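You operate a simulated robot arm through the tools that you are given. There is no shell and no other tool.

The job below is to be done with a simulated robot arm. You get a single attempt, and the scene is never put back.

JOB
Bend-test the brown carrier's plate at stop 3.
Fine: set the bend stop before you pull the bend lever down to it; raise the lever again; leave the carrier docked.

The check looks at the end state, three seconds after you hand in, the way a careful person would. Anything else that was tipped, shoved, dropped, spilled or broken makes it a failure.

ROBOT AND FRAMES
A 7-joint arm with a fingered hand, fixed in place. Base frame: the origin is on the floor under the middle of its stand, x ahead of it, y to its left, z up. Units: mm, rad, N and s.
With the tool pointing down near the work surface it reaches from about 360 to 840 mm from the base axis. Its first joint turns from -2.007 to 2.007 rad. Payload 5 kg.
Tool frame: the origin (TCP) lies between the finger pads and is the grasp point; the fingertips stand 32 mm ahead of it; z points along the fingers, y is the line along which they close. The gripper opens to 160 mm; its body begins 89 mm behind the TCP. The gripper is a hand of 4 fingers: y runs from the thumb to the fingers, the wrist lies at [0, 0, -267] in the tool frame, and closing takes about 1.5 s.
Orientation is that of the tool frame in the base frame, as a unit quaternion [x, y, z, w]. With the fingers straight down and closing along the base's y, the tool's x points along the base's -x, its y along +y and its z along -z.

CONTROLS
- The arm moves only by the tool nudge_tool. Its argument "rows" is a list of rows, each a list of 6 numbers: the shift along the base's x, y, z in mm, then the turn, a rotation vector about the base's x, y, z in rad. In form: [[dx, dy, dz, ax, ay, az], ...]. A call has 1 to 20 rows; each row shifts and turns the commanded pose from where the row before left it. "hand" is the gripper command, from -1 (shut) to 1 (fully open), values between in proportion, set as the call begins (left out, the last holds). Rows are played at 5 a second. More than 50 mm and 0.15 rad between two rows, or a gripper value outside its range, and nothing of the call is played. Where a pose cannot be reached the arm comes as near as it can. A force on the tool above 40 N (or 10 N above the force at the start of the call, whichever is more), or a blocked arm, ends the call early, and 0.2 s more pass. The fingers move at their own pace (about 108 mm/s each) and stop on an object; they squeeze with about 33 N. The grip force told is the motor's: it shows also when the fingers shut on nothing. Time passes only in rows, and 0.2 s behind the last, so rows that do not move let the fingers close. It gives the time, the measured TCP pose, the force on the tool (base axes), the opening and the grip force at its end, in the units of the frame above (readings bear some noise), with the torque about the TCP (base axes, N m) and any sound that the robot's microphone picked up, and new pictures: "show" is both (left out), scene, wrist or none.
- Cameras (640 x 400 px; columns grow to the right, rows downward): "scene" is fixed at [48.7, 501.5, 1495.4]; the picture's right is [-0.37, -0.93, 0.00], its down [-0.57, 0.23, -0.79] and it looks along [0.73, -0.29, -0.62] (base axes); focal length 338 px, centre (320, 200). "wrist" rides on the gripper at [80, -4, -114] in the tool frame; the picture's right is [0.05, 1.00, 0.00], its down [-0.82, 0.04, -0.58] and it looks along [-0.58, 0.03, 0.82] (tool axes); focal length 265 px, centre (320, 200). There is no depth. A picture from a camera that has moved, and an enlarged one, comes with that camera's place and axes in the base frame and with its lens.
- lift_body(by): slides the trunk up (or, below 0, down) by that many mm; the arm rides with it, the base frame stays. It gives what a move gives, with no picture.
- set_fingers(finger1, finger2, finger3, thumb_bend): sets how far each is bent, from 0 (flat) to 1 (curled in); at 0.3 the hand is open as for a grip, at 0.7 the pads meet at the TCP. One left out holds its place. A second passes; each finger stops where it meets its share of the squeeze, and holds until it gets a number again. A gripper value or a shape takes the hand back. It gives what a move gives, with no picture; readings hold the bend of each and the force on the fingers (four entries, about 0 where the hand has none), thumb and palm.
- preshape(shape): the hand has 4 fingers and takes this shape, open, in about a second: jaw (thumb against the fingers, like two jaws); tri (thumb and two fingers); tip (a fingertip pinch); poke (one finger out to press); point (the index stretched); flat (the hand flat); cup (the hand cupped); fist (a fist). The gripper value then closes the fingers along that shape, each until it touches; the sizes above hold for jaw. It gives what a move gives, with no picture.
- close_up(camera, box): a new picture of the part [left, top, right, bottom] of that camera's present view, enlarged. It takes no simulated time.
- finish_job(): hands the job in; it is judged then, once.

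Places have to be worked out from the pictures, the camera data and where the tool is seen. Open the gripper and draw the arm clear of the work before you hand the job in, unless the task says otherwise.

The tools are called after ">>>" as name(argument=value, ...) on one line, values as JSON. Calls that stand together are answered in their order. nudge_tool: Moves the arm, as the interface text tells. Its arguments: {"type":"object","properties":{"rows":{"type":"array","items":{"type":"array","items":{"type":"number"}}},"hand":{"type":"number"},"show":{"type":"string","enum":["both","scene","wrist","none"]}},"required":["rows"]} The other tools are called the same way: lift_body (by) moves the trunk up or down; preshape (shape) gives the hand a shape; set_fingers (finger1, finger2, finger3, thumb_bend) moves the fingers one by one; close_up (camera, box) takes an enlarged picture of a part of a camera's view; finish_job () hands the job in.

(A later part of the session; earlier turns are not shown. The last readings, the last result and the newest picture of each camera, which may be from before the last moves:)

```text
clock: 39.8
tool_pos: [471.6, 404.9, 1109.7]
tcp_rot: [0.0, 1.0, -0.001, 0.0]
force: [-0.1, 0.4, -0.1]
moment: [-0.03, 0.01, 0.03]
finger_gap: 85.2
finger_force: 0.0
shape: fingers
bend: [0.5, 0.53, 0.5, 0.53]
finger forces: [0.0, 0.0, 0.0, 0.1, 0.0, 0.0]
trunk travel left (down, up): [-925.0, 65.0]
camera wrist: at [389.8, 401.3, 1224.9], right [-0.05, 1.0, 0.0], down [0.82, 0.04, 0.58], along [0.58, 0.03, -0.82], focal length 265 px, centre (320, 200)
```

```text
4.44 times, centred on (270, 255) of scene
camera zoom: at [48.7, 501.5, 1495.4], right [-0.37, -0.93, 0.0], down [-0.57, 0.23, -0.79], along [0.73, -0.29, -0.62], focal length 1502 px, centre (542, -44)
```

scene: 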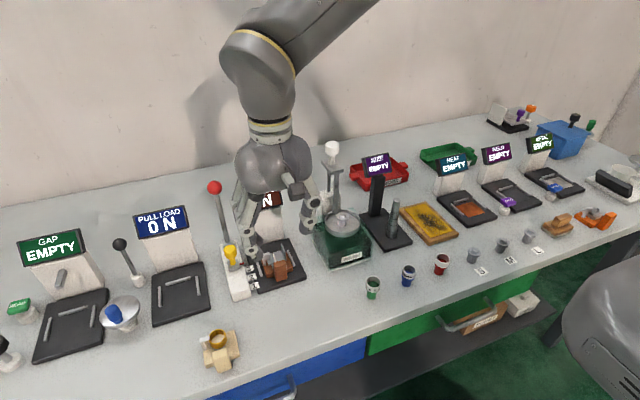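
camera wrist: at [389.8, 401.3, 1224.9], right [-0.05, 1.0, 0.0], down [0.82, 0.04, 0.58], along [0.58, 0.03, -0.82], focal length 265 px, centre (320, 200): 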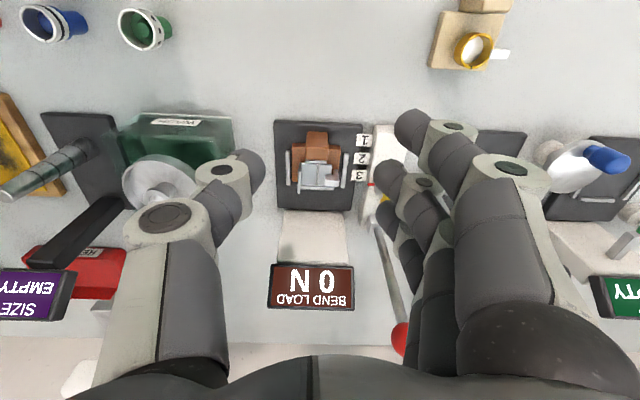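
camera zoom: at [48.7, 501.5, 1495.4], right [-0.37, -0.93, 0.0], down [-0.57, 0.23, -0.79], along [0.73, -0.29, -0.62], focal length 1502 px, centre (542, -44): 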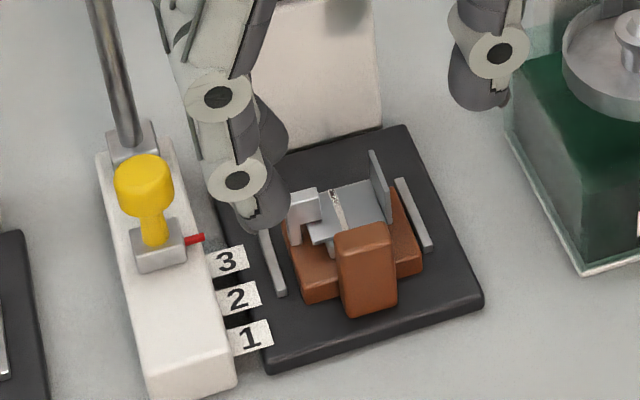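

The carrier is down between the side rails but still ~9–10 mm short of the back rail. I close the fingers and go behind the handle (robot side) to push it gently home at low height.

>>> set_fingers(finger1=0.7, finger2=0.7, finger3=0.7, thumb_bend=0.6)

>>> nudge_tool(rows=[[-37, -4, 0, 0, 0, 0], [0, 0, -40, 0, -0.05, 0], [0, 0, -45, 0, -0.05, 0], [0, 0, -45, 0, -0.05, 0], [0, 0, -38, 0, -0.05, 0], [0, 0, 0, 0, 0, 0]])

>>> close_up(camera="scene", box=[220, 210, 330, 320])

>>> close_up(camera="wrist", box=[200, 120, 440, 320])

```text
clock: 40.8
tool_pos: [471.5, 404.6, 1110.4]
tcp_rot: [0.0, 1.0, 0.0, 0.0]
force: [0.2, -0.3, -0.8]
moment: [0.02, 0.02, 0.02]
finger_gap: 38.0
finger_force: 0.0
shape: fingers
bend: [0.7, 0.7, 0.7, 0.6]
finger forces: [0.1, 0.0, 0.0, 0.0, 0.1, 0.0]
trunk travel left (down, up): [-925.0, 65.0]
```

```text
clock: 42.2
tool_pos: [433.6, 400.4, 942.0]
tcp_rot: [0.0, 0.995, 0.0, 0.1]
force: [-0.3, 0.1, -0.7]
moment: [0.08, 0.0, 0.02]
finger_gap: 37.6
finger_force: 0.2
shape: fingers
bend: [0.7, 0.7, 0.7, 0.6]
finger forces: [0.0, 0.1, 0.0, 0.0, 0.0, 0.0]
trunk travel left (down, up): [-925.0, 65.0]
camera wrist: at [331.8, 395.9, 1038.3], right [-0.05, 1.0, -0.01], down [0.68, 0.04, 0.73], along [0.73, 0.03, -0.69], focal length 265 px, centre (320, 200)
```

scene: 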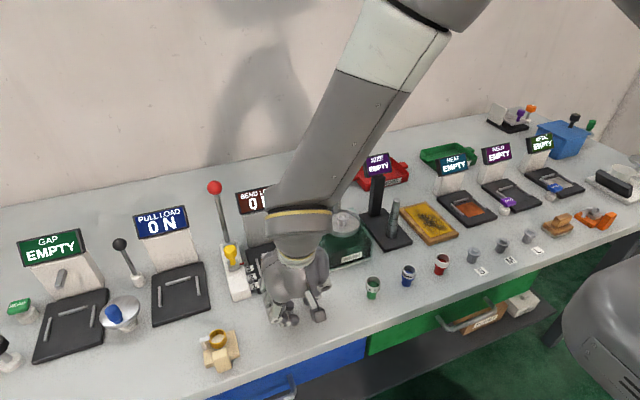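
wrist: 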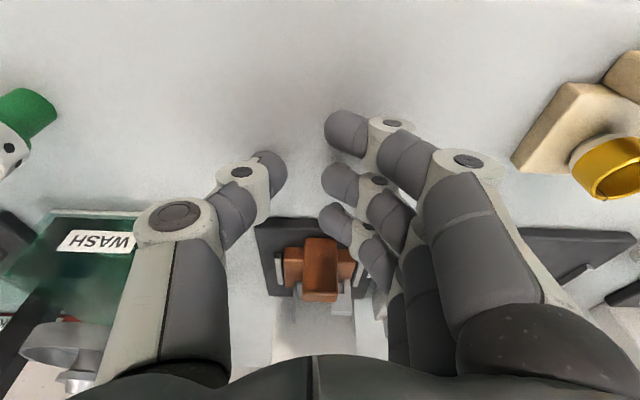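

```text
3.64 times, centred on (275, 265) of scene
camera zoom: at [48.7, 501.5, 1495.4], right [-0.37, -0.93, 0.0], down [-0.57, 0.23, -0.79], along [0.73, -0.29, -0.62], focal length 1229 px, centre (484, -36)
```

zoom: 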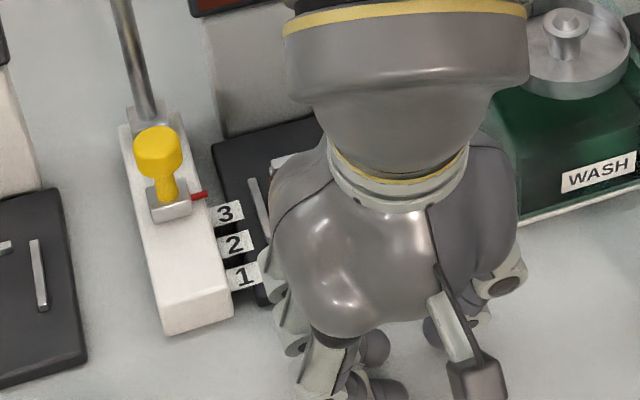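

```text
2.00 times, centred on (320, 220) of wrist
camera zoom: at [331.8, 395.9, 1038.3], right [-0.05, 1.0, -0.01], down [0.68, 0.04, 0.73], along [0.73, 0.03, -0.69], focal length 531 px, centre (320, 160)
```

zoom: 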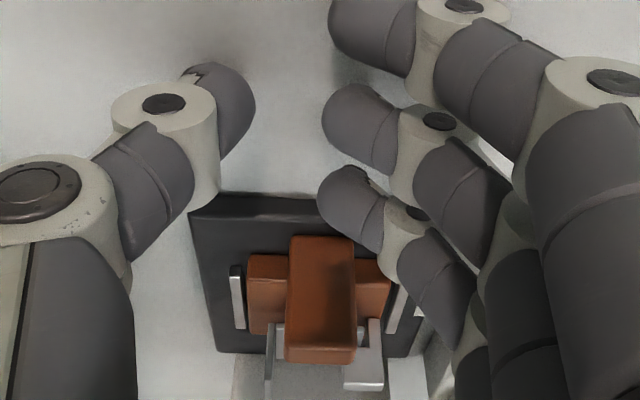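

Finger3's tip will meet the handle's near face; I shift 8 mm in −y to centre it, then approach.

>>> nudge_tool(rows=[[0, -8, -3, 0, 0, 0], [6, 0, 0, 0, 0, 0], [6, 0, 0, 0, 0, 0], [0, 0, 0, 0, 0, 0]], show="none")

>>> close_up(camera="wrist", box=[240, 160, 400, 320])

```text
clock: 43.2
tool_pos: [444.9, 391.9, 939.4]
tcp_rot: [0.001, 0.995, 0.001, 0.101]
force: [-2.4, 0.2, 8.9]
moment: [-0.19, 0.08, -0.03]
finger_gap: 36.2
finger_force: 3.9
shape: fingers
bend: [0.7, 0.7, 0.7, 0.61]
finger forces: [1.1, 0.0, 0.0, 0.0, 7.1, 0.1]
trunk travel left (down, up): [-925.0, 65.0]
```

```text
2.50 times, centred on (320, 240) of wrist
camera zoom: at [343.7, 388.5, 1036.1], right [-0.05, 1.0, -0.01], down [0.68, 0.04, 0.73], along [0.73, 0.03, -0.69], focal length 664 px, centre (320, 100)
```

zoom: 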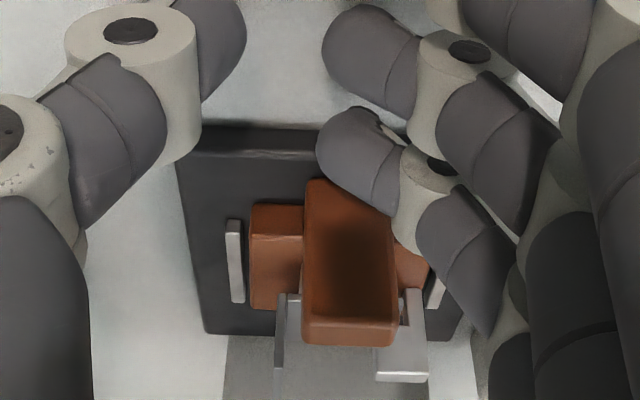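

The thumb tip presses on the bench (7 N); I raise 6 mm right away before continuing.

>>> nudge_tool(rows=[[0, 0, 6, 0, 0, 0], [0, 0, 0, 0, 0, 0]], show="none")

>>> set_fingers(thumb_bend=0.7)

>>> close_up(camera="wrist", box=[240, 160, 400, 320])

```text
clock: 43.8
tool_pos: [446.5, 392.2, 944.3]
tcp_rot: [0.0, 0.995, 0.0, 0.099]
force: [-0.3, -0.1, 0.1]
moment: [0.01, -0.03, 0.02]
finger_gap: 37.0
finger_force: 0.1
shape: fingers
bend: [0.7, 0.7, 0.7, 0.6]
finger forces: [0.0, 0.0, 0.0, 0.0, 0.0, 0.0]
trunk travel left (down, up): [-925.0, 65.0]
```

```text
clock: 44.8
tool_pos: [445.8, 392.2, 945.6]
tcp_rot: [0.0, 0.995, 0.0, 0.101]
force: [0.1, 0.4, 0.2]
moment: [-0.04, 0.0, 0.02]
finger_gap: 23.7
finger_force: 0.1
shape: fingers
bend: [0.7, 0.7, 0.7, 0.7]
finger forces: [0.1, 0.1, 0.0, 0.0, 0.0, 0.0]
trunk travel left (down, up): [-925.0, 65.0]
```

```text
2.50 times, centred on (320, 240) of wrist
camera zoom: at [344.0, 388.6, 1041.5], right [-0.05, 1.0, -0.01], down [0.68, 0.04, 0.73], along [0.73, 0.03, -0.69], focal length 664 px, centre (320, 100)
```

zoom: 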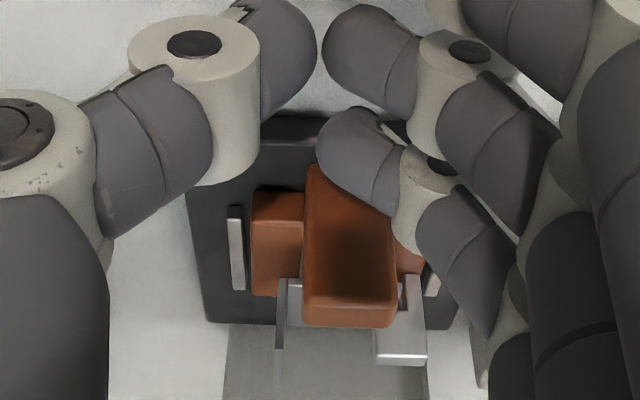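

Clear of the bench now, and finger3's tip is centred before the handle. I advance in small steps, watching for contact.

>>> nudge_tool(rows=[[2, 0, 0, 0, 0, 0], [2, 0, 0, 0, 0, 0], [2, 0, 0, 0, 0, 0], [2, 0, 0, 0, 0, 0], [0, 0, 0, 0, 0, 0]], show="none")

>>> close_up(camera="wrist", box=[240, 160, 400, 320])

```text
clock: 46.0
tool_pos: [453.6, 392.8, 945.7]
tcp_rot: [0.0, 0.995, 0.0, 0.1]
force: [0.6, 0.1, -0.4]
moment: [0.0, -0.01, -0.02]
finger_gap: 23.7
finger_force: 0.1
shape: fingers
bend: [0.7, 0.7, 0.7, 0.7]
finger forces: [0.0, 0.0, 0.1, 0.1, 0.0, 0.0]
trunk travel left (down, up): [-925.0, 65.0]
```

```text
2.50 times, centred on (320, 240) of wrist
camera zoom: at [352.1, 388.6, 1041.6], right [-0.05, 1.0, -0.01], down [0.68, 0.04, 0.73], along [0.73, 0.03, -0.69], focal length 664 px, centre (320, 100)
```

zoom: 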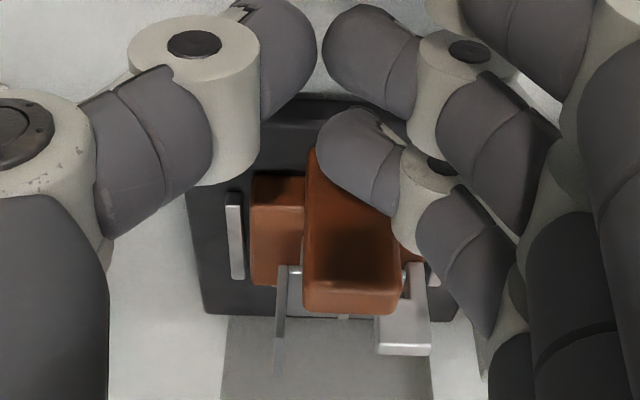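

No contact yet; I continue with 2 mm steps.

>>> nudge_tool(rows=[[2, 0, 0, 0, 0, 0], [2, 0, 0, 0, 0, 0], [2, 0, 0, 0, 0, 0], [0, 0, 0, 0, 0, 0]], show="none")

>>> close_up(camera="wrist", box=[240, 160, 400, 320])

```text
clock: 47.0
tool_pos: [459.3, 392.4, 945.0]
tcp_rot: [0.0, 0.995, 0.0, 0.099]
force: [-0.1, -0.6, 0.4]
moment: [-0.05, 0.04, -0.02]
finger_gap: 23.6
finger_force: 0.1
shape: fingers
bend: [0.7, 0.7, 0.7, 0.7]
finger forces: [0.0, 0.0, 0.1, 0.0, 0.0, 0.0]
trunk travel left (down, up): [-925.0, 65.0]
```

```text
2.50 times, centred on (320, 240) of wrist
camera zoom: at [358.0, 388.7, 1041.6], right [-0.05, 1.0, -0.01], down [0.68, 0.04, 0.73], along [0.73, 0.03, -0.69], focal length 664 px, centre (320, 100)
```

zoom: 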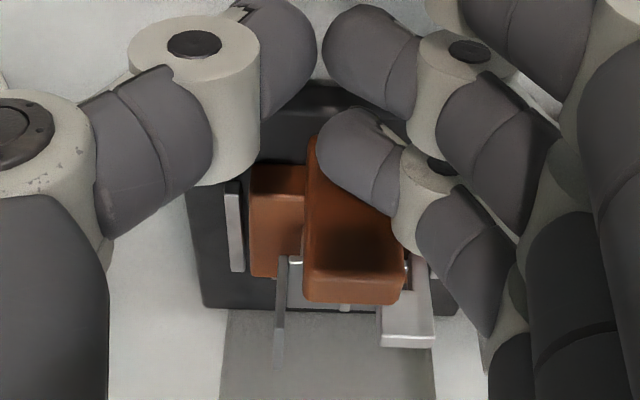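

Still no force or relative motion; continuing.

>>> nudge_tool(rows=[[2, 0, 0, 0, 0, 0], [2, 0, 0, 0, 0, 0], [2, 0, 0, 0, 0, 0], [0, 0, 0, 0, 0, 0]], show="none")

>>> close_up(camera="wrist", box=[240, 160, 400, 320])

>>> close_up(camera="scene", box=[220, 210, 330, 320])

```text
clock: 48.0
tool_pos: [465.6, 392.2, 945.1]
tcp_rot: [0.001, 0.995, 0.0, 0.1]
force: [-1.3, 0.3, 0.6]
moment: [0.05, 0.01, -0.01]
finger_gap: 23.7
finger_force: 0.3
shape: fingers
bend: [0.7, 0.7, 0.7, 0.7]
finger forces: [0.0, 0.0, 0.5, 0.0, 0.1, 0.1]
trunk travel left (down, up): [-925.0, 65.0]
```

```text
2.50 times, centred on (320, 240) of wrist
camera zoom: at [364.0, 388.6, 1041.8], right [-0.05, 1.0, -0.01], down [0.68, 0.04, 0.73], along [0.73, 0.03, -0.69], focal length 664 px, centre (320, 100)
```

zoom: 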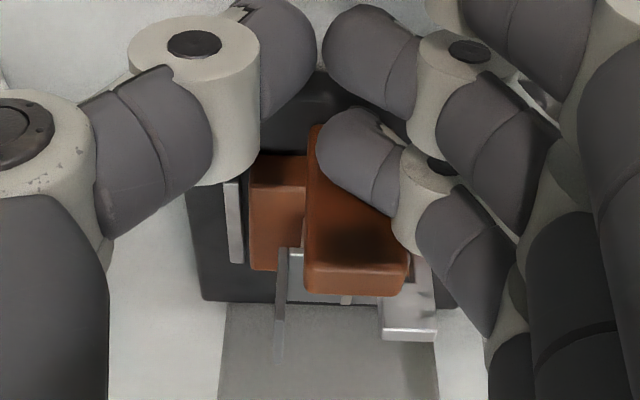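

```text
3.64 times, centred on (275, 265) of scene
camera zoom: at [48.7, 501.5, 1495.4], right [-0.37, -0.93, 0.0], down [-0.57, 0.23, -0.79], along [0.73, -0.29, -0.62], focal length 1229 px, centre (484, -36)
```

zoom: 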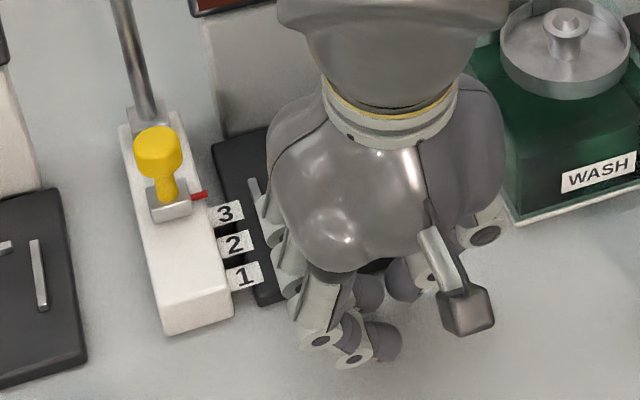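

First light touch (finger3 0.5 N). I continue pushing slowly.

>>> nudge_tool(rows=[[2, 0, 0, 0, 0, 0], [2, 0, 0, 0, 0, 0], [2, 0, 0, 0, 0, 0], [0, 0, 0, 0, 0, 0]], show="none")

>>> close_up(camera="wrist", box=[240, 160, 400, 320])

```text
clock: 49.0
tool_pos: [472.0, 391.2, 945.4]
tcp_rot: [0.0, 0.995, 0.0, 0.101]
force: [-0.3, 0.0, 1.4]
moment: [0.01, 0.05, -0.03]
finger_gap: 23.7
finger_force: 0.7
shape: fingers
bend: [0.7, 0.7, 0.7, 0.7]
finger forces: [0.1, 0.0, 0.5, 0.0, 0.0, 0.0]
trunk travel left (down, up): [-925.0, 65.0]
```

```text
2.50 times, centred on (320, 240) of wrist
camera zoom: at [370.0, 388.2, 1041.7], right [-0.05, 1.0, -0.01], down [0.68, 0.04, 0.73], along [0.73, 0.03, -0.69], focal length 664 px, centre (320, 100)
```

zoom: 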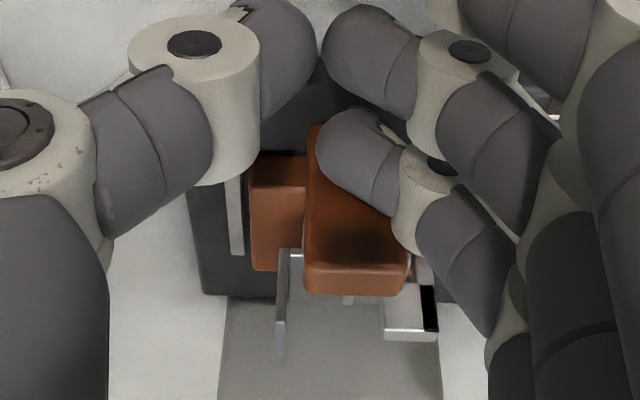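

The carrier now moves with the finger (about 6 mm so far). About 3–4 mm remain; I push in 1 mm steps.

>>> nudge_tool(rows=[[1, 0, 0, 0, 0, 0], [1, 0, 0, 0, 0, 0], [0, 0, 0, 0, 0, 0]], show="none")

>>> close_up(camera="wrist", box=[240, 160, 400, 320])

```text
clock: 49.8
tool_pos: [474.3, 392.6, 945.0]
tcp_rot: [-0.001, 0.995, 0.0, 0.1]
force: [0.1, 0.2, -0.6]
moment: [0.01, -0.02, -0.04]
finger_gap: 23.8
finger_force: 0.4
shape: fingers
bend: [0.7, 0.7, 0.7, 0.7]
finger forces: [0.0, 0.0, 0.6, 0.1, 0.1, 0.0]
trunk travel left (down, up): [-925.0, 65.0]
```

```text
2.50 times, centred on (320, 240) of wrist
camera zoom: at [372.2, 388.3, 1041.5], right [-0.05, 1.0, -0.01], down [0.68, 0.04, 0.73], along [0.73, 0.03, -0.69], focal length 664 px, centre (320, 100)
```

zoom: 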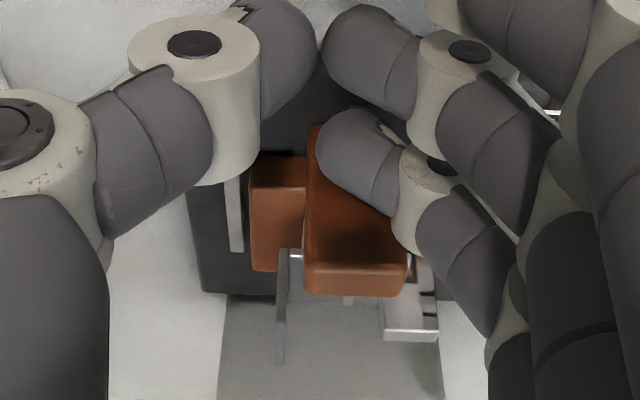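

No resistance beyond sliding friction; two more millimetres.

>>> nudge_tool(rows=[[0.7, 0, 0, 0, 0, 0], [0.7, 0, 0, 0, 0, 0], [0, 0, 0, 0, 0, 0]], show="none")

>>> nudge_tool(rows=[[0.7, 0, 0, 0, 0, 0], [0, 0, 0, 0, 0, 0]], show="none")

>>> close_up(camera="wrist", box=[240, 160, 400, 320])

```text
clock: 50.6
tool_pos: [475.2, 392.9, 945.6]
tcp_rot: [0.0, 0.995, 0.0, 0.1]
force: [-1.7, 0.7, -0.5]
moment: [0.01, 0.01, -0.01]
finger_gap: 24.0
finger_force: 0.5
shape: fingers
bend: [0.7, 0.7, 0.7, 0.7]
finger forces: [0.1, 0.0, 1.6, 0.0, 0.0, 0.0]
trunk travel left (down, up): [-925.0, 65.0]
```

```text
clock: 51.2
tool_pos: [476.0, 391.7, 946.1]
tcp_rot: [0.0, 0.995, 0.0, 0.1]
force: [-3.4, 0.0, -0.7]
moment: [0.02, 0.07, -0.01]
finger_gap: 23.7
finger_force: 1.9
shape: fingers
bend: [0.7, 0.7, 0.7, 0.7]
finger forces: [0.0, 0.1, 3.1, 0.0, 0.0, 0.1]
trunk travel left (down, up): [-925.0, 65.0]
```

```text
2.50 times, centred on (320, 240) of wrist
camera zoom: at [373.6, 388.5, 1041.5], right [-0.05, 1.0, -0.01], down [0.68, 0.04, 0.73], along [0.73, 0.03, -0.69], focal length 664 px, centre (320, 100)
```

zoom: 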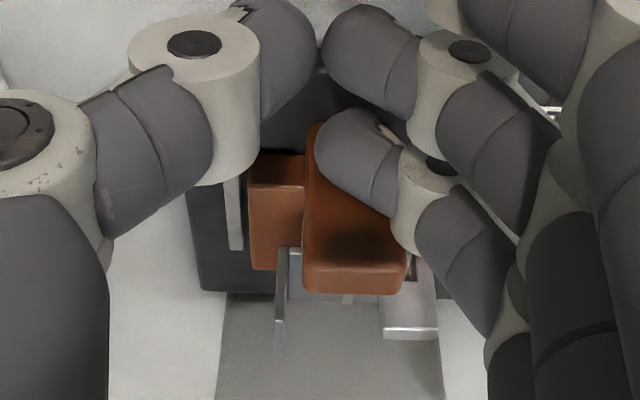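

Force rose to 3.4 N: the carrier is against the back rail. I back off and go up to inspect the docking.

>>> nudge_tool(rows=[[-8, 0, 0, 0, 0, 0], [-15, 0, 5, 0, 0, 0], [-10, 0, 40, 0, 0, 0], [0, 0, 45, 0, 0.05, 0], [0, 4, 45, 0, 0.05, 0], [10, 4, 35, 0, 0.1, 0], [0, 0, 0, 0, 0, 0]])

>>> close_up(camera="wrist", box=[250, 80, 390, 200])

>>> close_up(camera="scene", box=[220, 210, 320, 300])

```text
clock: 52.8
tool_pos: [451.6, 401.5, 1115.9]
tcp_rot: [-0.001, 1.0, 0.001, 0.001]
force: [-0.8, 0.3, -0.4]
moment: [0.02, -0.02, 0.02]
finger_gap: 23.6
finger_force: 0.0
shape: fingers
bend: [0.7, 0.7, 0.7, 0.7]
finger forces: [0.0, 0.1, 0.1, 0.0, 0.0, 0.0]
trunk travel left (down, up): [-925.0, 65.0]
camera wrist: at [371.1, 397.4, 1231.3], right [-0.05, 1.0, 0.0], down [0.82, 0.04, 0.58], along [0.58, 0.03, -0.82], focal length 265 px, centre (320, 200)
```

scene: 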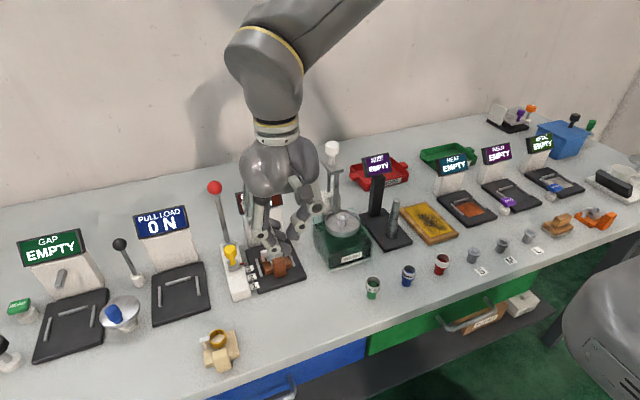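
wrist: 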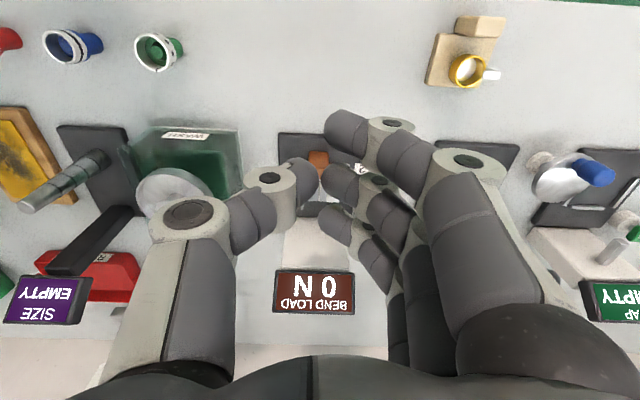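

```text
3.33 times, centred on (320, 140) of wrist
camera zoom: at [371.1, 397.4, 1231.3], right [-0.05, 1.0, 0.0], down [0.82, 0.04, 0.58], along [0.58, 0.03, -0.82], focal length 885 px, centre (320, 400)
```

zoom: 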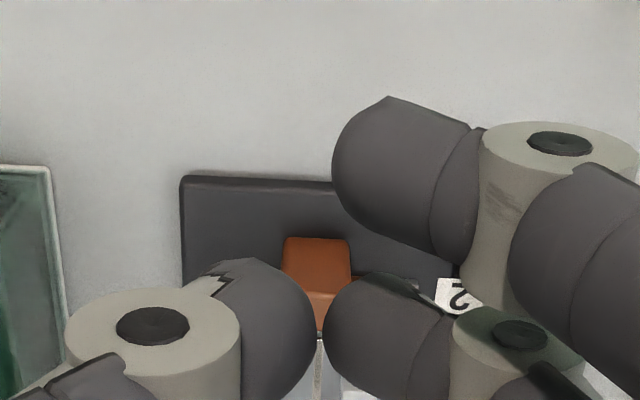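

```text
4.44 times, centred on (270, 255) of scene
camera zoom: at [48.7, 501.5, 1495.4], right [-0.37, -0.93, 0.0], down [-0.57, 0.23, -0.79], along [0.73, -0.29, -0.62], focal length 1502 px, centre (542, -44)
```

zoom: 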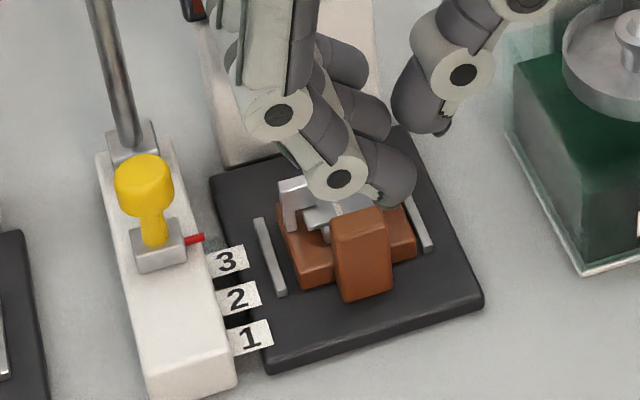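

The carrier's base sits between the rails and against the back. Now for the lever: I open the digits, rise, and go above the red ball at about (640, 493.5).

>>> set_fingers(finger1=0.45, finger2=0.45, finger3=0.45, thumb_bend=0.45)

>>> close_up(camera="wrist", box=[250, 100, 390, 220])

>>> nudge_tool(rows=[[0, 5, 42, 0, 0, 0], [0, 5, 42, 0, 0, 0], [30, 16.4, 0, 0, 0, 0], [30, 16.4, 0, 0, 0, 0], [30, 16.4, 0, 0, 0, 0], [30, 16.4, 0, 0, 0, 0], [30, 16.4, 0, 0, 0, 0], [0, 0, 0, 0, 0, 0]])

>>> close_up(camera="scene", box=[190, 150, 330, 310])

```text
clock: 53.8
tool_pos: [453.5, 401.1, 1115.6]
tcp_rot: [-0.001, 1.0, 0.001, 0.0]
force: [0.5, -0.2, 0.1]
moment: [0.03, 0.0, -0.03]
finger_gap: 110.7
finger_force: 0.0
shape: fingers
bend: [0.45, 0.45, 0.45, 0.45]
finger forces: [0.0, 0.0, 0.0, 0.1, 0.0, 0.0]
trunk travel left (down, up): [-925.0, 65.0]
```

```text
3.33 times, centred on (320, 160) of wrist
camera zoom: at [372.2, 396.7, 1230.6], right [-0.05, 1.0, 0.0], down [0.82, 0.04, 0.58], along [0.58, 0.03, -0.82], focal length 885 px, centre (320, 333)
```

zoom: 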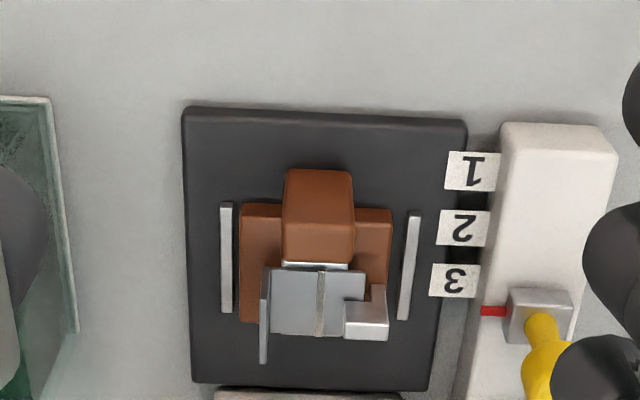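

```text
clock: 55.6
tool_pos: [601.7, 492.8, 1199.8]
tcp_rot: [0.0, 1.0, 0.0, 0.001]
force: [-0.1, -0.4, 0.5]
moment: [0.03, -0.01, 0.02]
finger_gap: 110.7
finger_force: 0.0
shape: fingers
bend: [0.45, 0.45, 0.45, 0.45]
finger forces: [0.0, 0.1, 0.0, 0.1, 0.0, 0.0]
trunk travel left (down, up): [-925.0, 65.0]
camera wrist: at [521.6, 487.9, 1314.3], right [-0.05, 1.0, 0.0], down [0.81, 0.04, 0.58], along [0.58, 0.03, -0.82], focal length 265 px, centre (320, 200)
```

scene: 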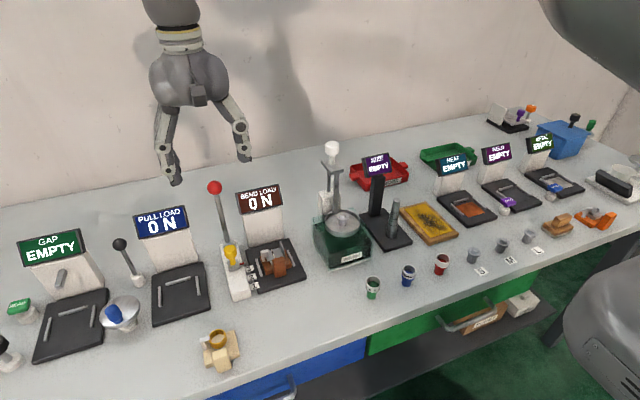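
wrist: 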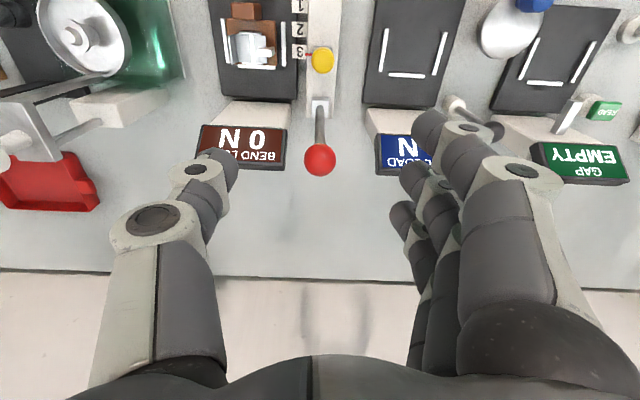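

```text
2.50 times, centred on (260, 230) of scene
camera zoom: at [48.7, 501.5, 1495.4], right [-0.37, -0.93, 0.0], down [-0.57, 0.23, -0.79], along [0.73, -0.29, -0.62], focal length 845 px, centre (470, 125)
```

zoom: 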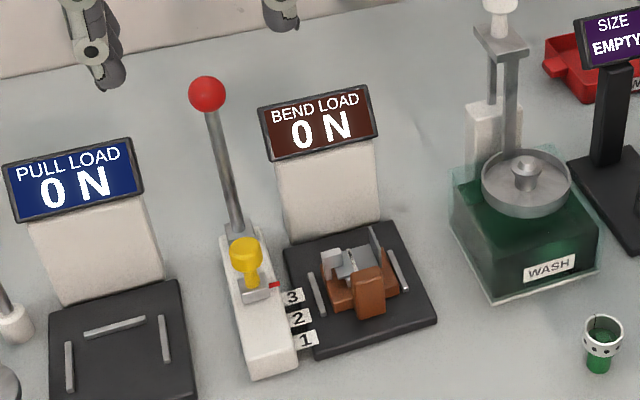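

The carrier is well docked in the rails and the stop is at 3. I zoom on the ball from here to refine its position before gripping.

>>> close_up(camera="wrist", box=[270, 90, 370, 190])

>>> close_up(camera="scene", box=[195, 170, 275, 250])

>>> close_up(camera="wrist", box=[200, 0, 340, 110])

```text
4.00 times, centred on (320, 140) of wrist
camera zoom: at [521.6, 487.9, 1314.3], right [-0.05, 1.0, 0.0], down [0.81, 0.04, 0.58], along [0.58, 0.03, -0.82], focal length 1062 px, centre (320, 440)
```

zoom: 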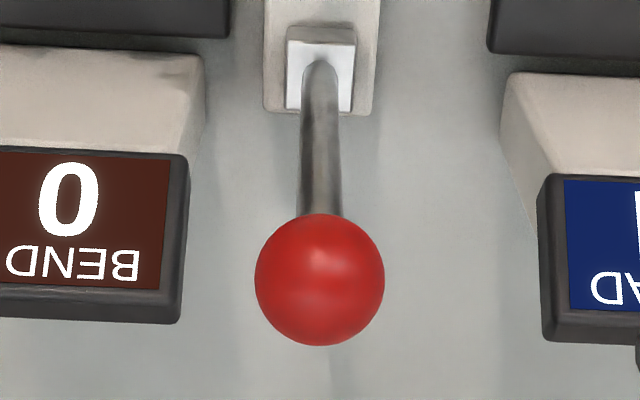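

```text
5.00 times, centred on (235, 210) of scene
camera zoom: at [48.7, 501.5, 1495.4], right [-0.37, -0.93, 0.0], down [-0.57, 0.23, -0.79], along [0.73, -0.29, -0.62], focal length 1690 px, centre (745, 150)
```

zoom: 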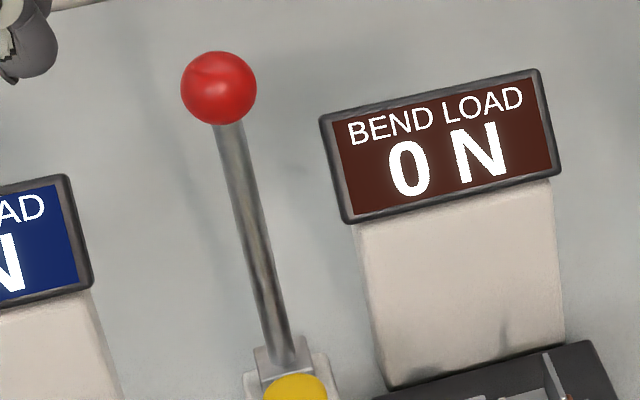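

```text
3.64 times, centred on (270, 55) of wrist
camera zoom: at [521.6, 487.9, 1314.3], right [-0.05, 1.0, 0.0], down [0.81, 0.04, 0.58], along [0.58, 0.03, -0.82], focal length 965 px, centre (502, 727)
```

zoom: 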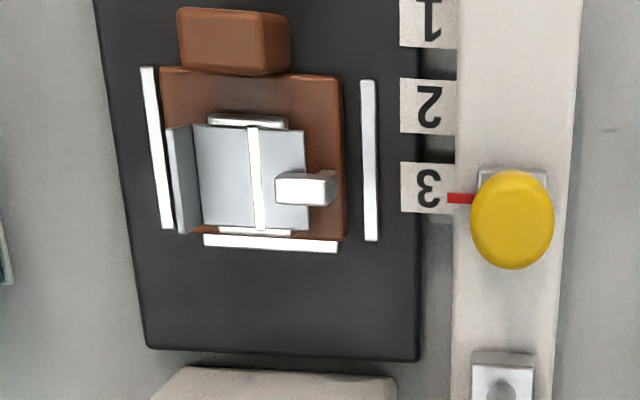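

Good view: carrier docked straight against the back rail, pointer at 3. The ball refines to (630, 494, 1098) with a nearly vertical stick from (627, 946). I move over it and descend around it.

>>> nudge_tool(rows=[[28, 1, -10, 0, 0, 0], [0, 0, -40, 0, 0, 0], [0, 0, -35, 0, 0, 0], [0, 0, -13, 0, 0, 0], [0, 0, 0, 0, 0, 0]])

>>> close_up(camera="wrist", box=[200, 100, 440, 280])

```text
clock: 56.8
tool_pos: [629.6, 493.4, 1100.9]
tcp_rot: [0.0, 1.0, 0.0, 0.001]
force: [0.2, 0.4, -0.2]
moment: [0.0, 0.03, 0.01]
finger_gap: 110.6
finger_force: 0.0
shape: fingers
bend: [0.45, 0.45, 0.45, 0.45]
finger forces: [0.0, 0.1, 0.0, 0.1, 0.1, 0.0]
trunk travel left (down, up): [-925.0, 65.0]
camera wrist: at [549.9, 489.9, 1214.9], right [-0.05, 1.0, 0.0], down [0.82, 0.04, 0.58], along [0.58, 0.03, -0.82], focal length 265 px, centre (320, 200)
```

scene: 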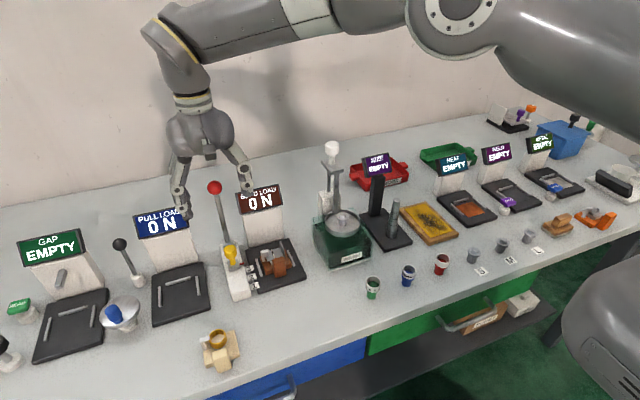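
wrist: 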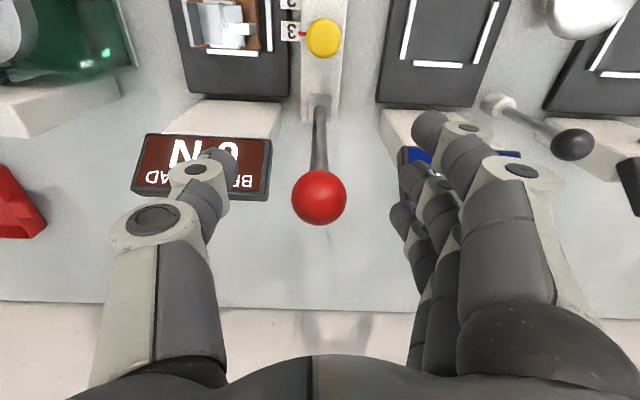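

```text
2.22 times, centred on (320, 190) of wrist
camera zoom: at [549.9, 489.9, 1214.9], right [-0.05, 1.0, 0.0], down [0.82, 0.04, 0.58], along [0.58, 0.03, -0.82], focal length 590 px, centre (320, 222)
```

zoom: 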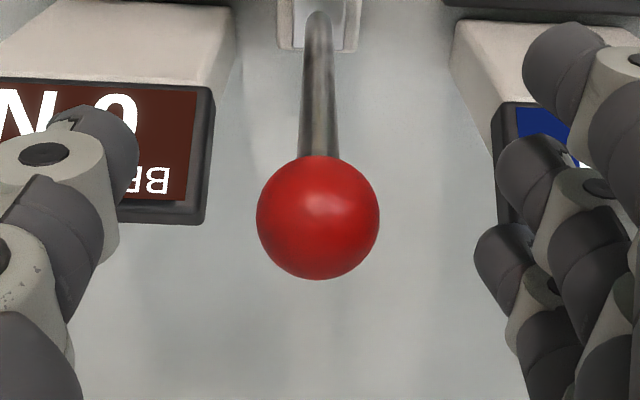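

The ball is exactly at the TCP. I close finger2 and thumb on it and hook fingers 1 and 3 in front of and behind the stick.

>>> set_fingers(finger1=0.78, finger2=0.7, finger3=0.78, thumb_bend=0.7)

>>> close_up(camera="wrist", box=[200, 100, 440, 280])

>>> close_up(camera="scene", box=[150, 110, 290, 290])

```text
clock: 57.8
tool_pos: [630.7, 494.0, 1101.1]
tcp_rot: [0.0, 1.0, 0.0, 0.0]
force: [-0.4, -2.4, -2.4]
moment: [0.1, 0.01, -0.03]
finger_gap: 19.9
finger_force: 4.3
shape: fingers
bend: [0.78, 0.68, 0.78, 0.68]
finger forces: [0.0, 2.6, 0.0, 0.1, 6.5, 0.0]
trunk travel left (down, up): [-925.0, 65.0]
```

```text
2.22 times, centred on (320, 190) of wrist
camera zoom: at [549.9, 489.4, 1214.9], right [-0.05, 1.0, 0.0], down [0.82, 0.04, 0.58], along [0.58, 0.03, -0.82], focal length 590 px, centre (320, 222)
```

zoom: 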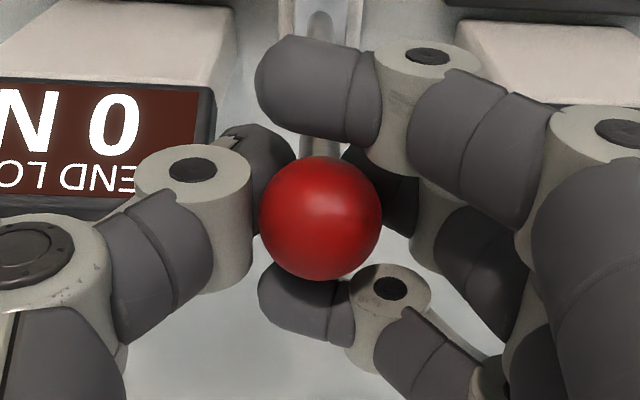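

```text
2.22 times, centred on (220, 200) of scene
camera zoom: at [48.7, 501.5, 1495.4], right [-0.37, -0.93, 0.0], down [-0.57, 0.23, -0.79], along [0.73, -0.29, -0.62], focal length 751 px, centre (542, 200)
```

zoom: 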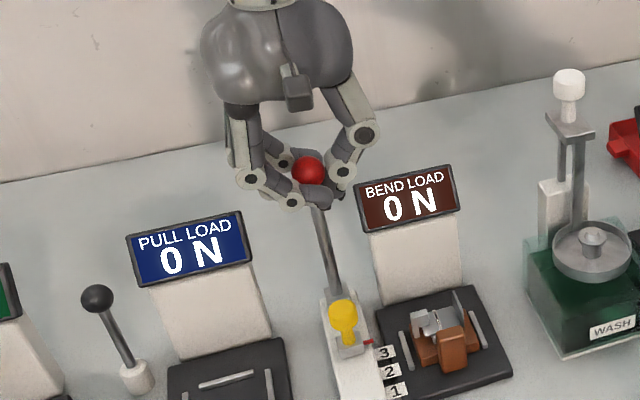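

The ball is caged well. I pull the lever along its arc toward the robot, tilting the hand with it, first by 0.2 rad.

>>> nudge_tool(rows=[[-8.3, 0, -0.1, 0, -0.05, 0], [-8.3, 0, -0.4, 0, -0.05, 0], [-8.3, 0, -0.9, 0, -0.05, 0], [-8.2, 0, -1.2, 0, -0.05, 0], [0, 0, 0, 0, 0, 0]])

>>> close_up(camera="scene", box=[150, 130, 310, 310])

>>> close_up(camera="wrist", box=[200, 80, 440, 280])

```text
clock: 59.0
tool_pos: [598.5, 491.7, 1098.8]
tcp_rot: [0.0, 0.995, -0.001, 0.099]
force: [1.0, -1.3, -6.0]
moment: [0.06, 0.0, 0.02]
finger_gap: 20.4
finger_force: 4.2
shape: fingers
bend: [0.78, 0.68, 0.78, 0.68]
finger forces: [0.1, 2.3, 0.1, 0.0, 6.1, 0.1]
trunk travel left (down, up): [-925.0, 65.0]
camera wrist: at [496.1, 489.2, 1194.4], right [-0.05, 1.0, -0.01], down [0.68, 0.04, 0.73], along [0.73, 0.03, -0.69], focal length 265 px, centre (320, 200)
```

scene: 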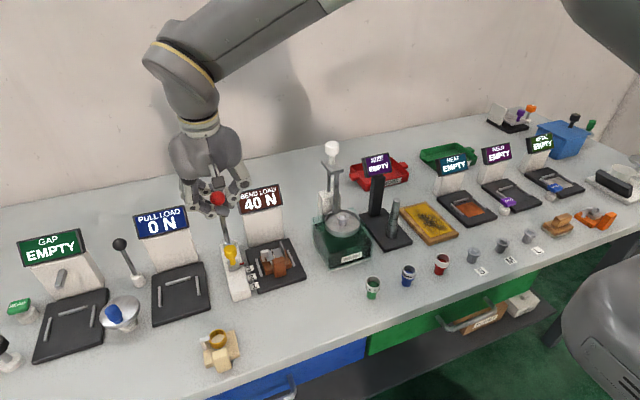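
wrist: 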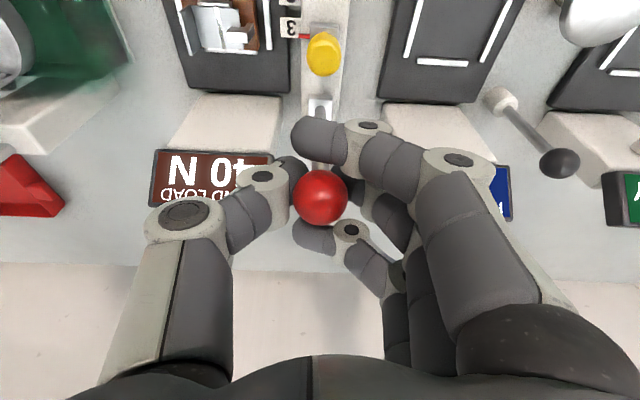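

```text
2.22 times, centred on (230, 220) of scene
camera zoom: at [48.7, 501.5, 1495.4], right [-0.37, -0.93, 0.0], down [-0.57, 0.23, -0.79], along [0.73, -0.29, -0.62], focal length 751 px, centre (520, 156)
```

zoom: 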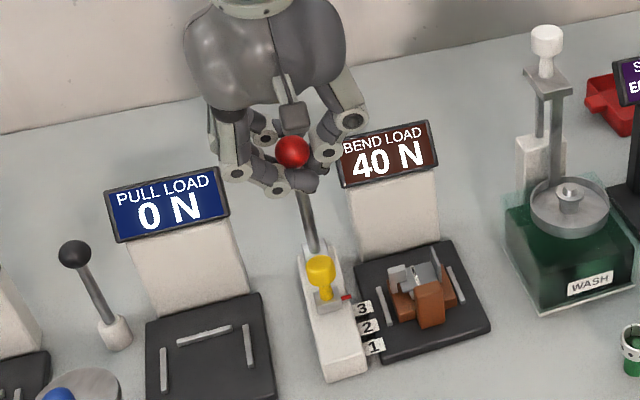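

```text
2.00 times, centred on (320, 180) of wrist
camera zoom: at [496.1, 489.2, 1194.4], right [-0.05, 1.0, -0.01], down [0.68, 0.04, 0.73], along [0.73, 0.03, -0.69], focal length 531 px, centre (320, 240)
```

zoom: 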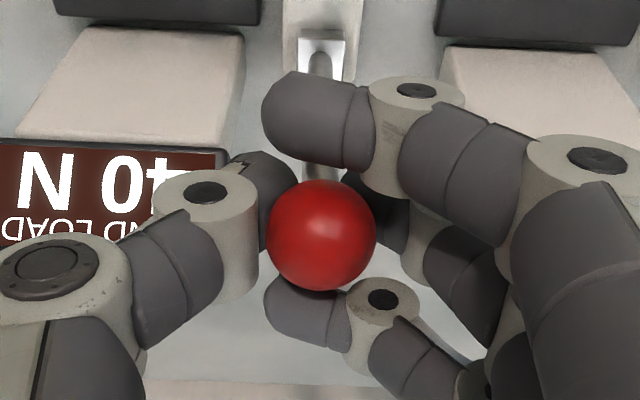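

The display shows 40 N: docking and lever are working. I keep pulling along the arc and watch the force for the stop.

>>> nudge_tool(rows=[[-8.1, 0, -1.9, 0, -0.05, 0], [-8.1, 0, -2.3, 0, -0.05, 0], [-7.9, 0, -2.5, 0, -0.05, 0], [-7.8, 0, -2.9, 0, -0.05, 0], [0, 0, 0, 0, 0, 0]])

>>> close_up(camera="scene", box=[150, 130, 310, 310])

>>> close_up(camera="wrist", box=[200, 80, 440, 280])

```text
clock: 60.2
tool_pos: [567.5, 493.3, 1088.7]
tcp_rot: [-0.001, 0.98, 0.001, 0.199]
force: [2.4, -3.0, -6.3]
moment: [0.08, 0.02, 0.01]
finger_gap: 20.3
finger_force: 4.4
shape: fingers
bend: [0.78, 0.68, 0.78, 0.68]
finger forces: [0.0, 2.1, 0.0, 0.0, 7.0, 0.0]
trunk travel left (down, up): [-925.0, 65.0]
camera wrist: at [448.1, 489.3, 1163.3], right [-0.05, 1.0, -0.02], down [0.53, 0.04, 0.85], along [0.85, 0.03, -0.53], focal length 265 px, centre (320, 200)
```

scene: 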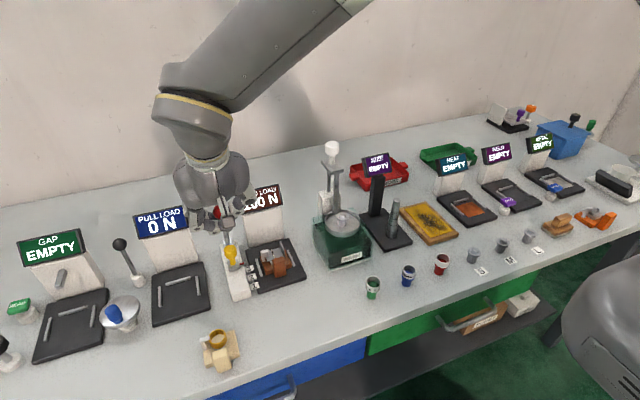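
wrist: 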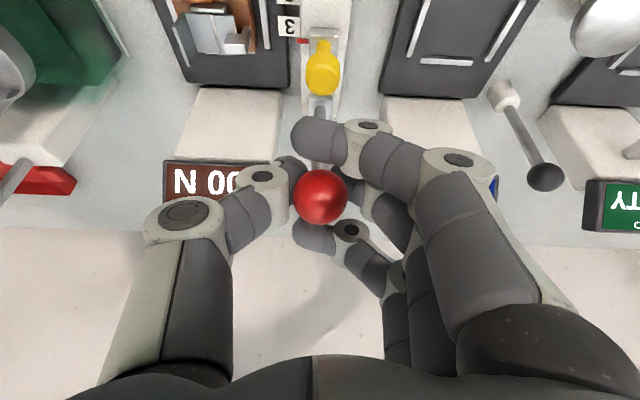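

```text
2.22 times, centred on (230, 220) of scene
camera zoom: at [48.7, 501.5, 1495.4], right [-0.37, -0.93, 0.0], down [-0.57, 0.23, -0.79], along [0.73, -0.29, -0.62], focal length 751 px, centre (520, 156)
```

zoom: 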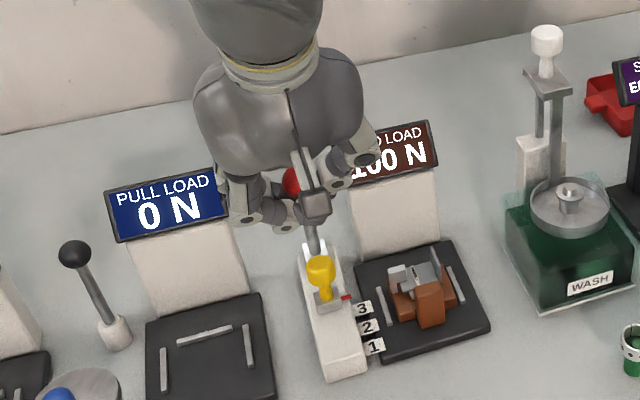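

```text
2.00 times, centred on (320, 180) of wrist
camera zoom: at [448.1, 489.3, 1163.3], right [-0.05, 1.0, -0.02], down [0.53, 0.04, 0.85], along [0.85, 0.03, -0.53], focal length 531 px, centre (320, 240)
```

zoom: 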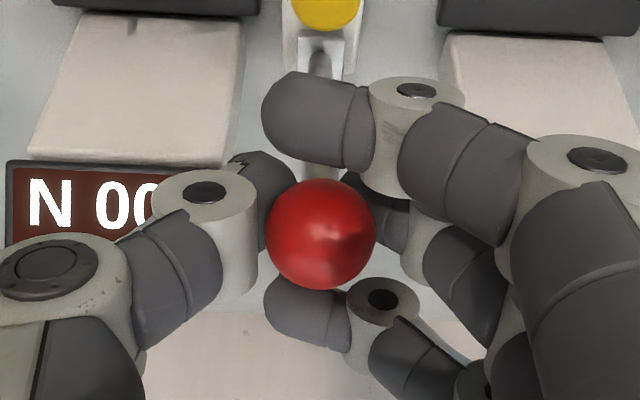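

Now 100 N. I continue along the arc in smaller steps toward the stop.

>>> nudge_tool(rows=[[-7.6, 0, -3.3, 0, -0.05, 0], [-7.5, 0, -3.6, 0, -0.05, 0], [0, 0, 0, 0, 0, 0]], show="none")

>>> close_up(camera="scene", box=[180, 150, 310, 310])

>>> close_up(camera="wrist", box=[160, 0, 480, 240])

```text
clock: 61.0
tool_pos: [550.7, 493.5, 1082.3]
tcp_rot: [0.0, 0.969, 0.0, 0.248]
force: [3.3, -3.1, -6.7]
moment: [0.12, 0.04, 0.06]
finger_gap: 20.2
finger_force: 4.6
shape: fingers
bend: [0.78, 0.68, 0.78, 0.68]
finger forces: [0.0, 2.0, 0.0, 0.1, 7.0, 0.0]
trunk travel left (down, up): [-925.0, 65.0]
```

```text
2.50 times, centred on (245, 230) of scene
camera zoom: at [48.7, 501.5, 1495.4], right [-0.37, -0.93, 0.0], down [-0.57, 0.23, -0.79], along [0.73, -0.29, -0.62], focal length 845 px, centre (508, 125)
```

zoom: 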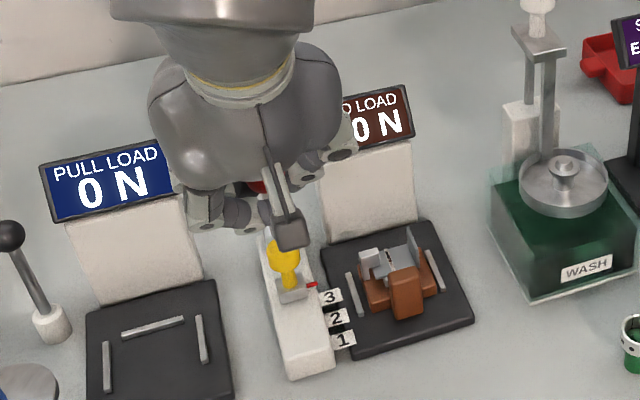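

```text
1.67 times, centred on (320, 120) of wrist
camera zoom: at [426.1, 489.4, 1144.1], right [-0.05, 1.0, -0.02], down [0.44, 0.04, 0.9], along [0.9, 0.03, -0.44], focal length 442 px, centre (320, 333)
```

zoom: 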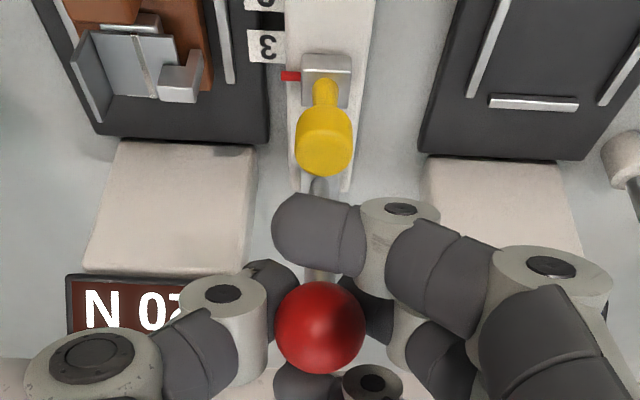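

The stick is nearing the knob. I go on in single small steps, watching the force for the stop contact.

>>> nudge_tool(rows=[[-7.2, 0, -4.0, 0, -0.05, 0], [0, 0, 0, 0, 0, 0]], show="none")

>>> nudge_tool(rows=[[-3.6, 0, -2.1, 0, -0.025, 0], [0, 0, 0, 0, 0, 0]], show="none")

>>> close_up(camera="wrist", box=[160, 0, 480, 240])

>>> close_up(camera="scene", box=[180, 150, 310, 310])

```text
clock: 61.6
tool_pos: [544.3, 493.3, 1078.1]
tcp_rot: [0.0, 0.963, 0.0, 0.27]
force: [4.3, -3.3, -6.2]
moment: [0.08, -0.02, 0.06]
finger_gap: 20.4
finger_force: 4.3
shape: fingers
bend: [0.78, 0.68, 0.78, 0.68]
finger forces: [0.0, 2.1, 0.1, 0.0, 7.1, 0.0]
trunk travel left (down, up): [-925.0, 65.0]
```

```text
clock: 62.2
tool_pos: [540.3, 493.2, 1075.4]
tcp_rot: [-0.001, 0.959, 0.001, 0.283]
force: [4.4, -1.8, -6.0]
moment: [0.06, 0.0, 0.03]
finger_gap: 20.4
finger_force: 4.7
shape: fingers
bend: [0.78, 0.68, 0.78, 0.68]
finger forces: [0.1, 2.2, 0.1, 0.0, 7.3, 0.1]
trunk travel left (down, up): [-925.0, 65.0]
```

```text
1.67 times, centred on (320, 120) of wrist
camera zoom: at [410.9, 489.4, 1128.5], right [-0.04, 1.0, -0.03], down [0.37, 0.04, 0.93], along [0.93, 0.03, -0.37], focal length 442 px, centre (320, 333)
```

zoom: 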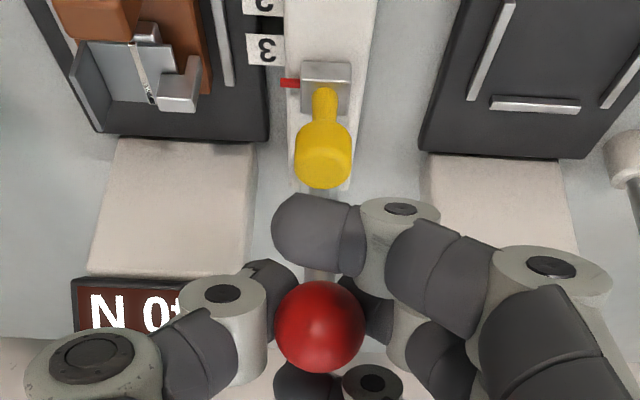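

```text
2.50 times, centred on (245, 230) of scene
camera zoom: at [48.7, 501.5, 1495.4], right [-0.37, -0.93, 0.0], down [-0.57, 0.23, -0.79], along [0.73, -0.29, -0.62], focal length 845 px, centre (508, 125)
```

zoom: 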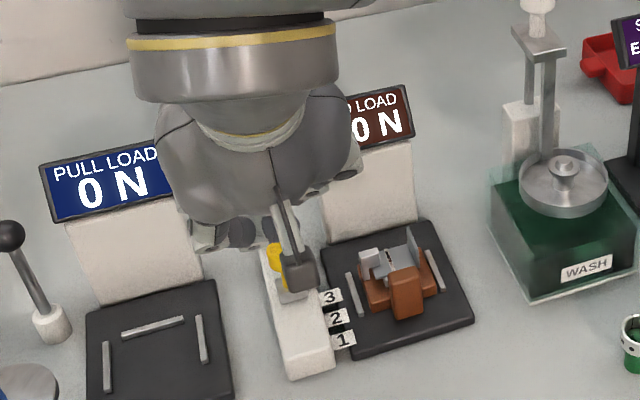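

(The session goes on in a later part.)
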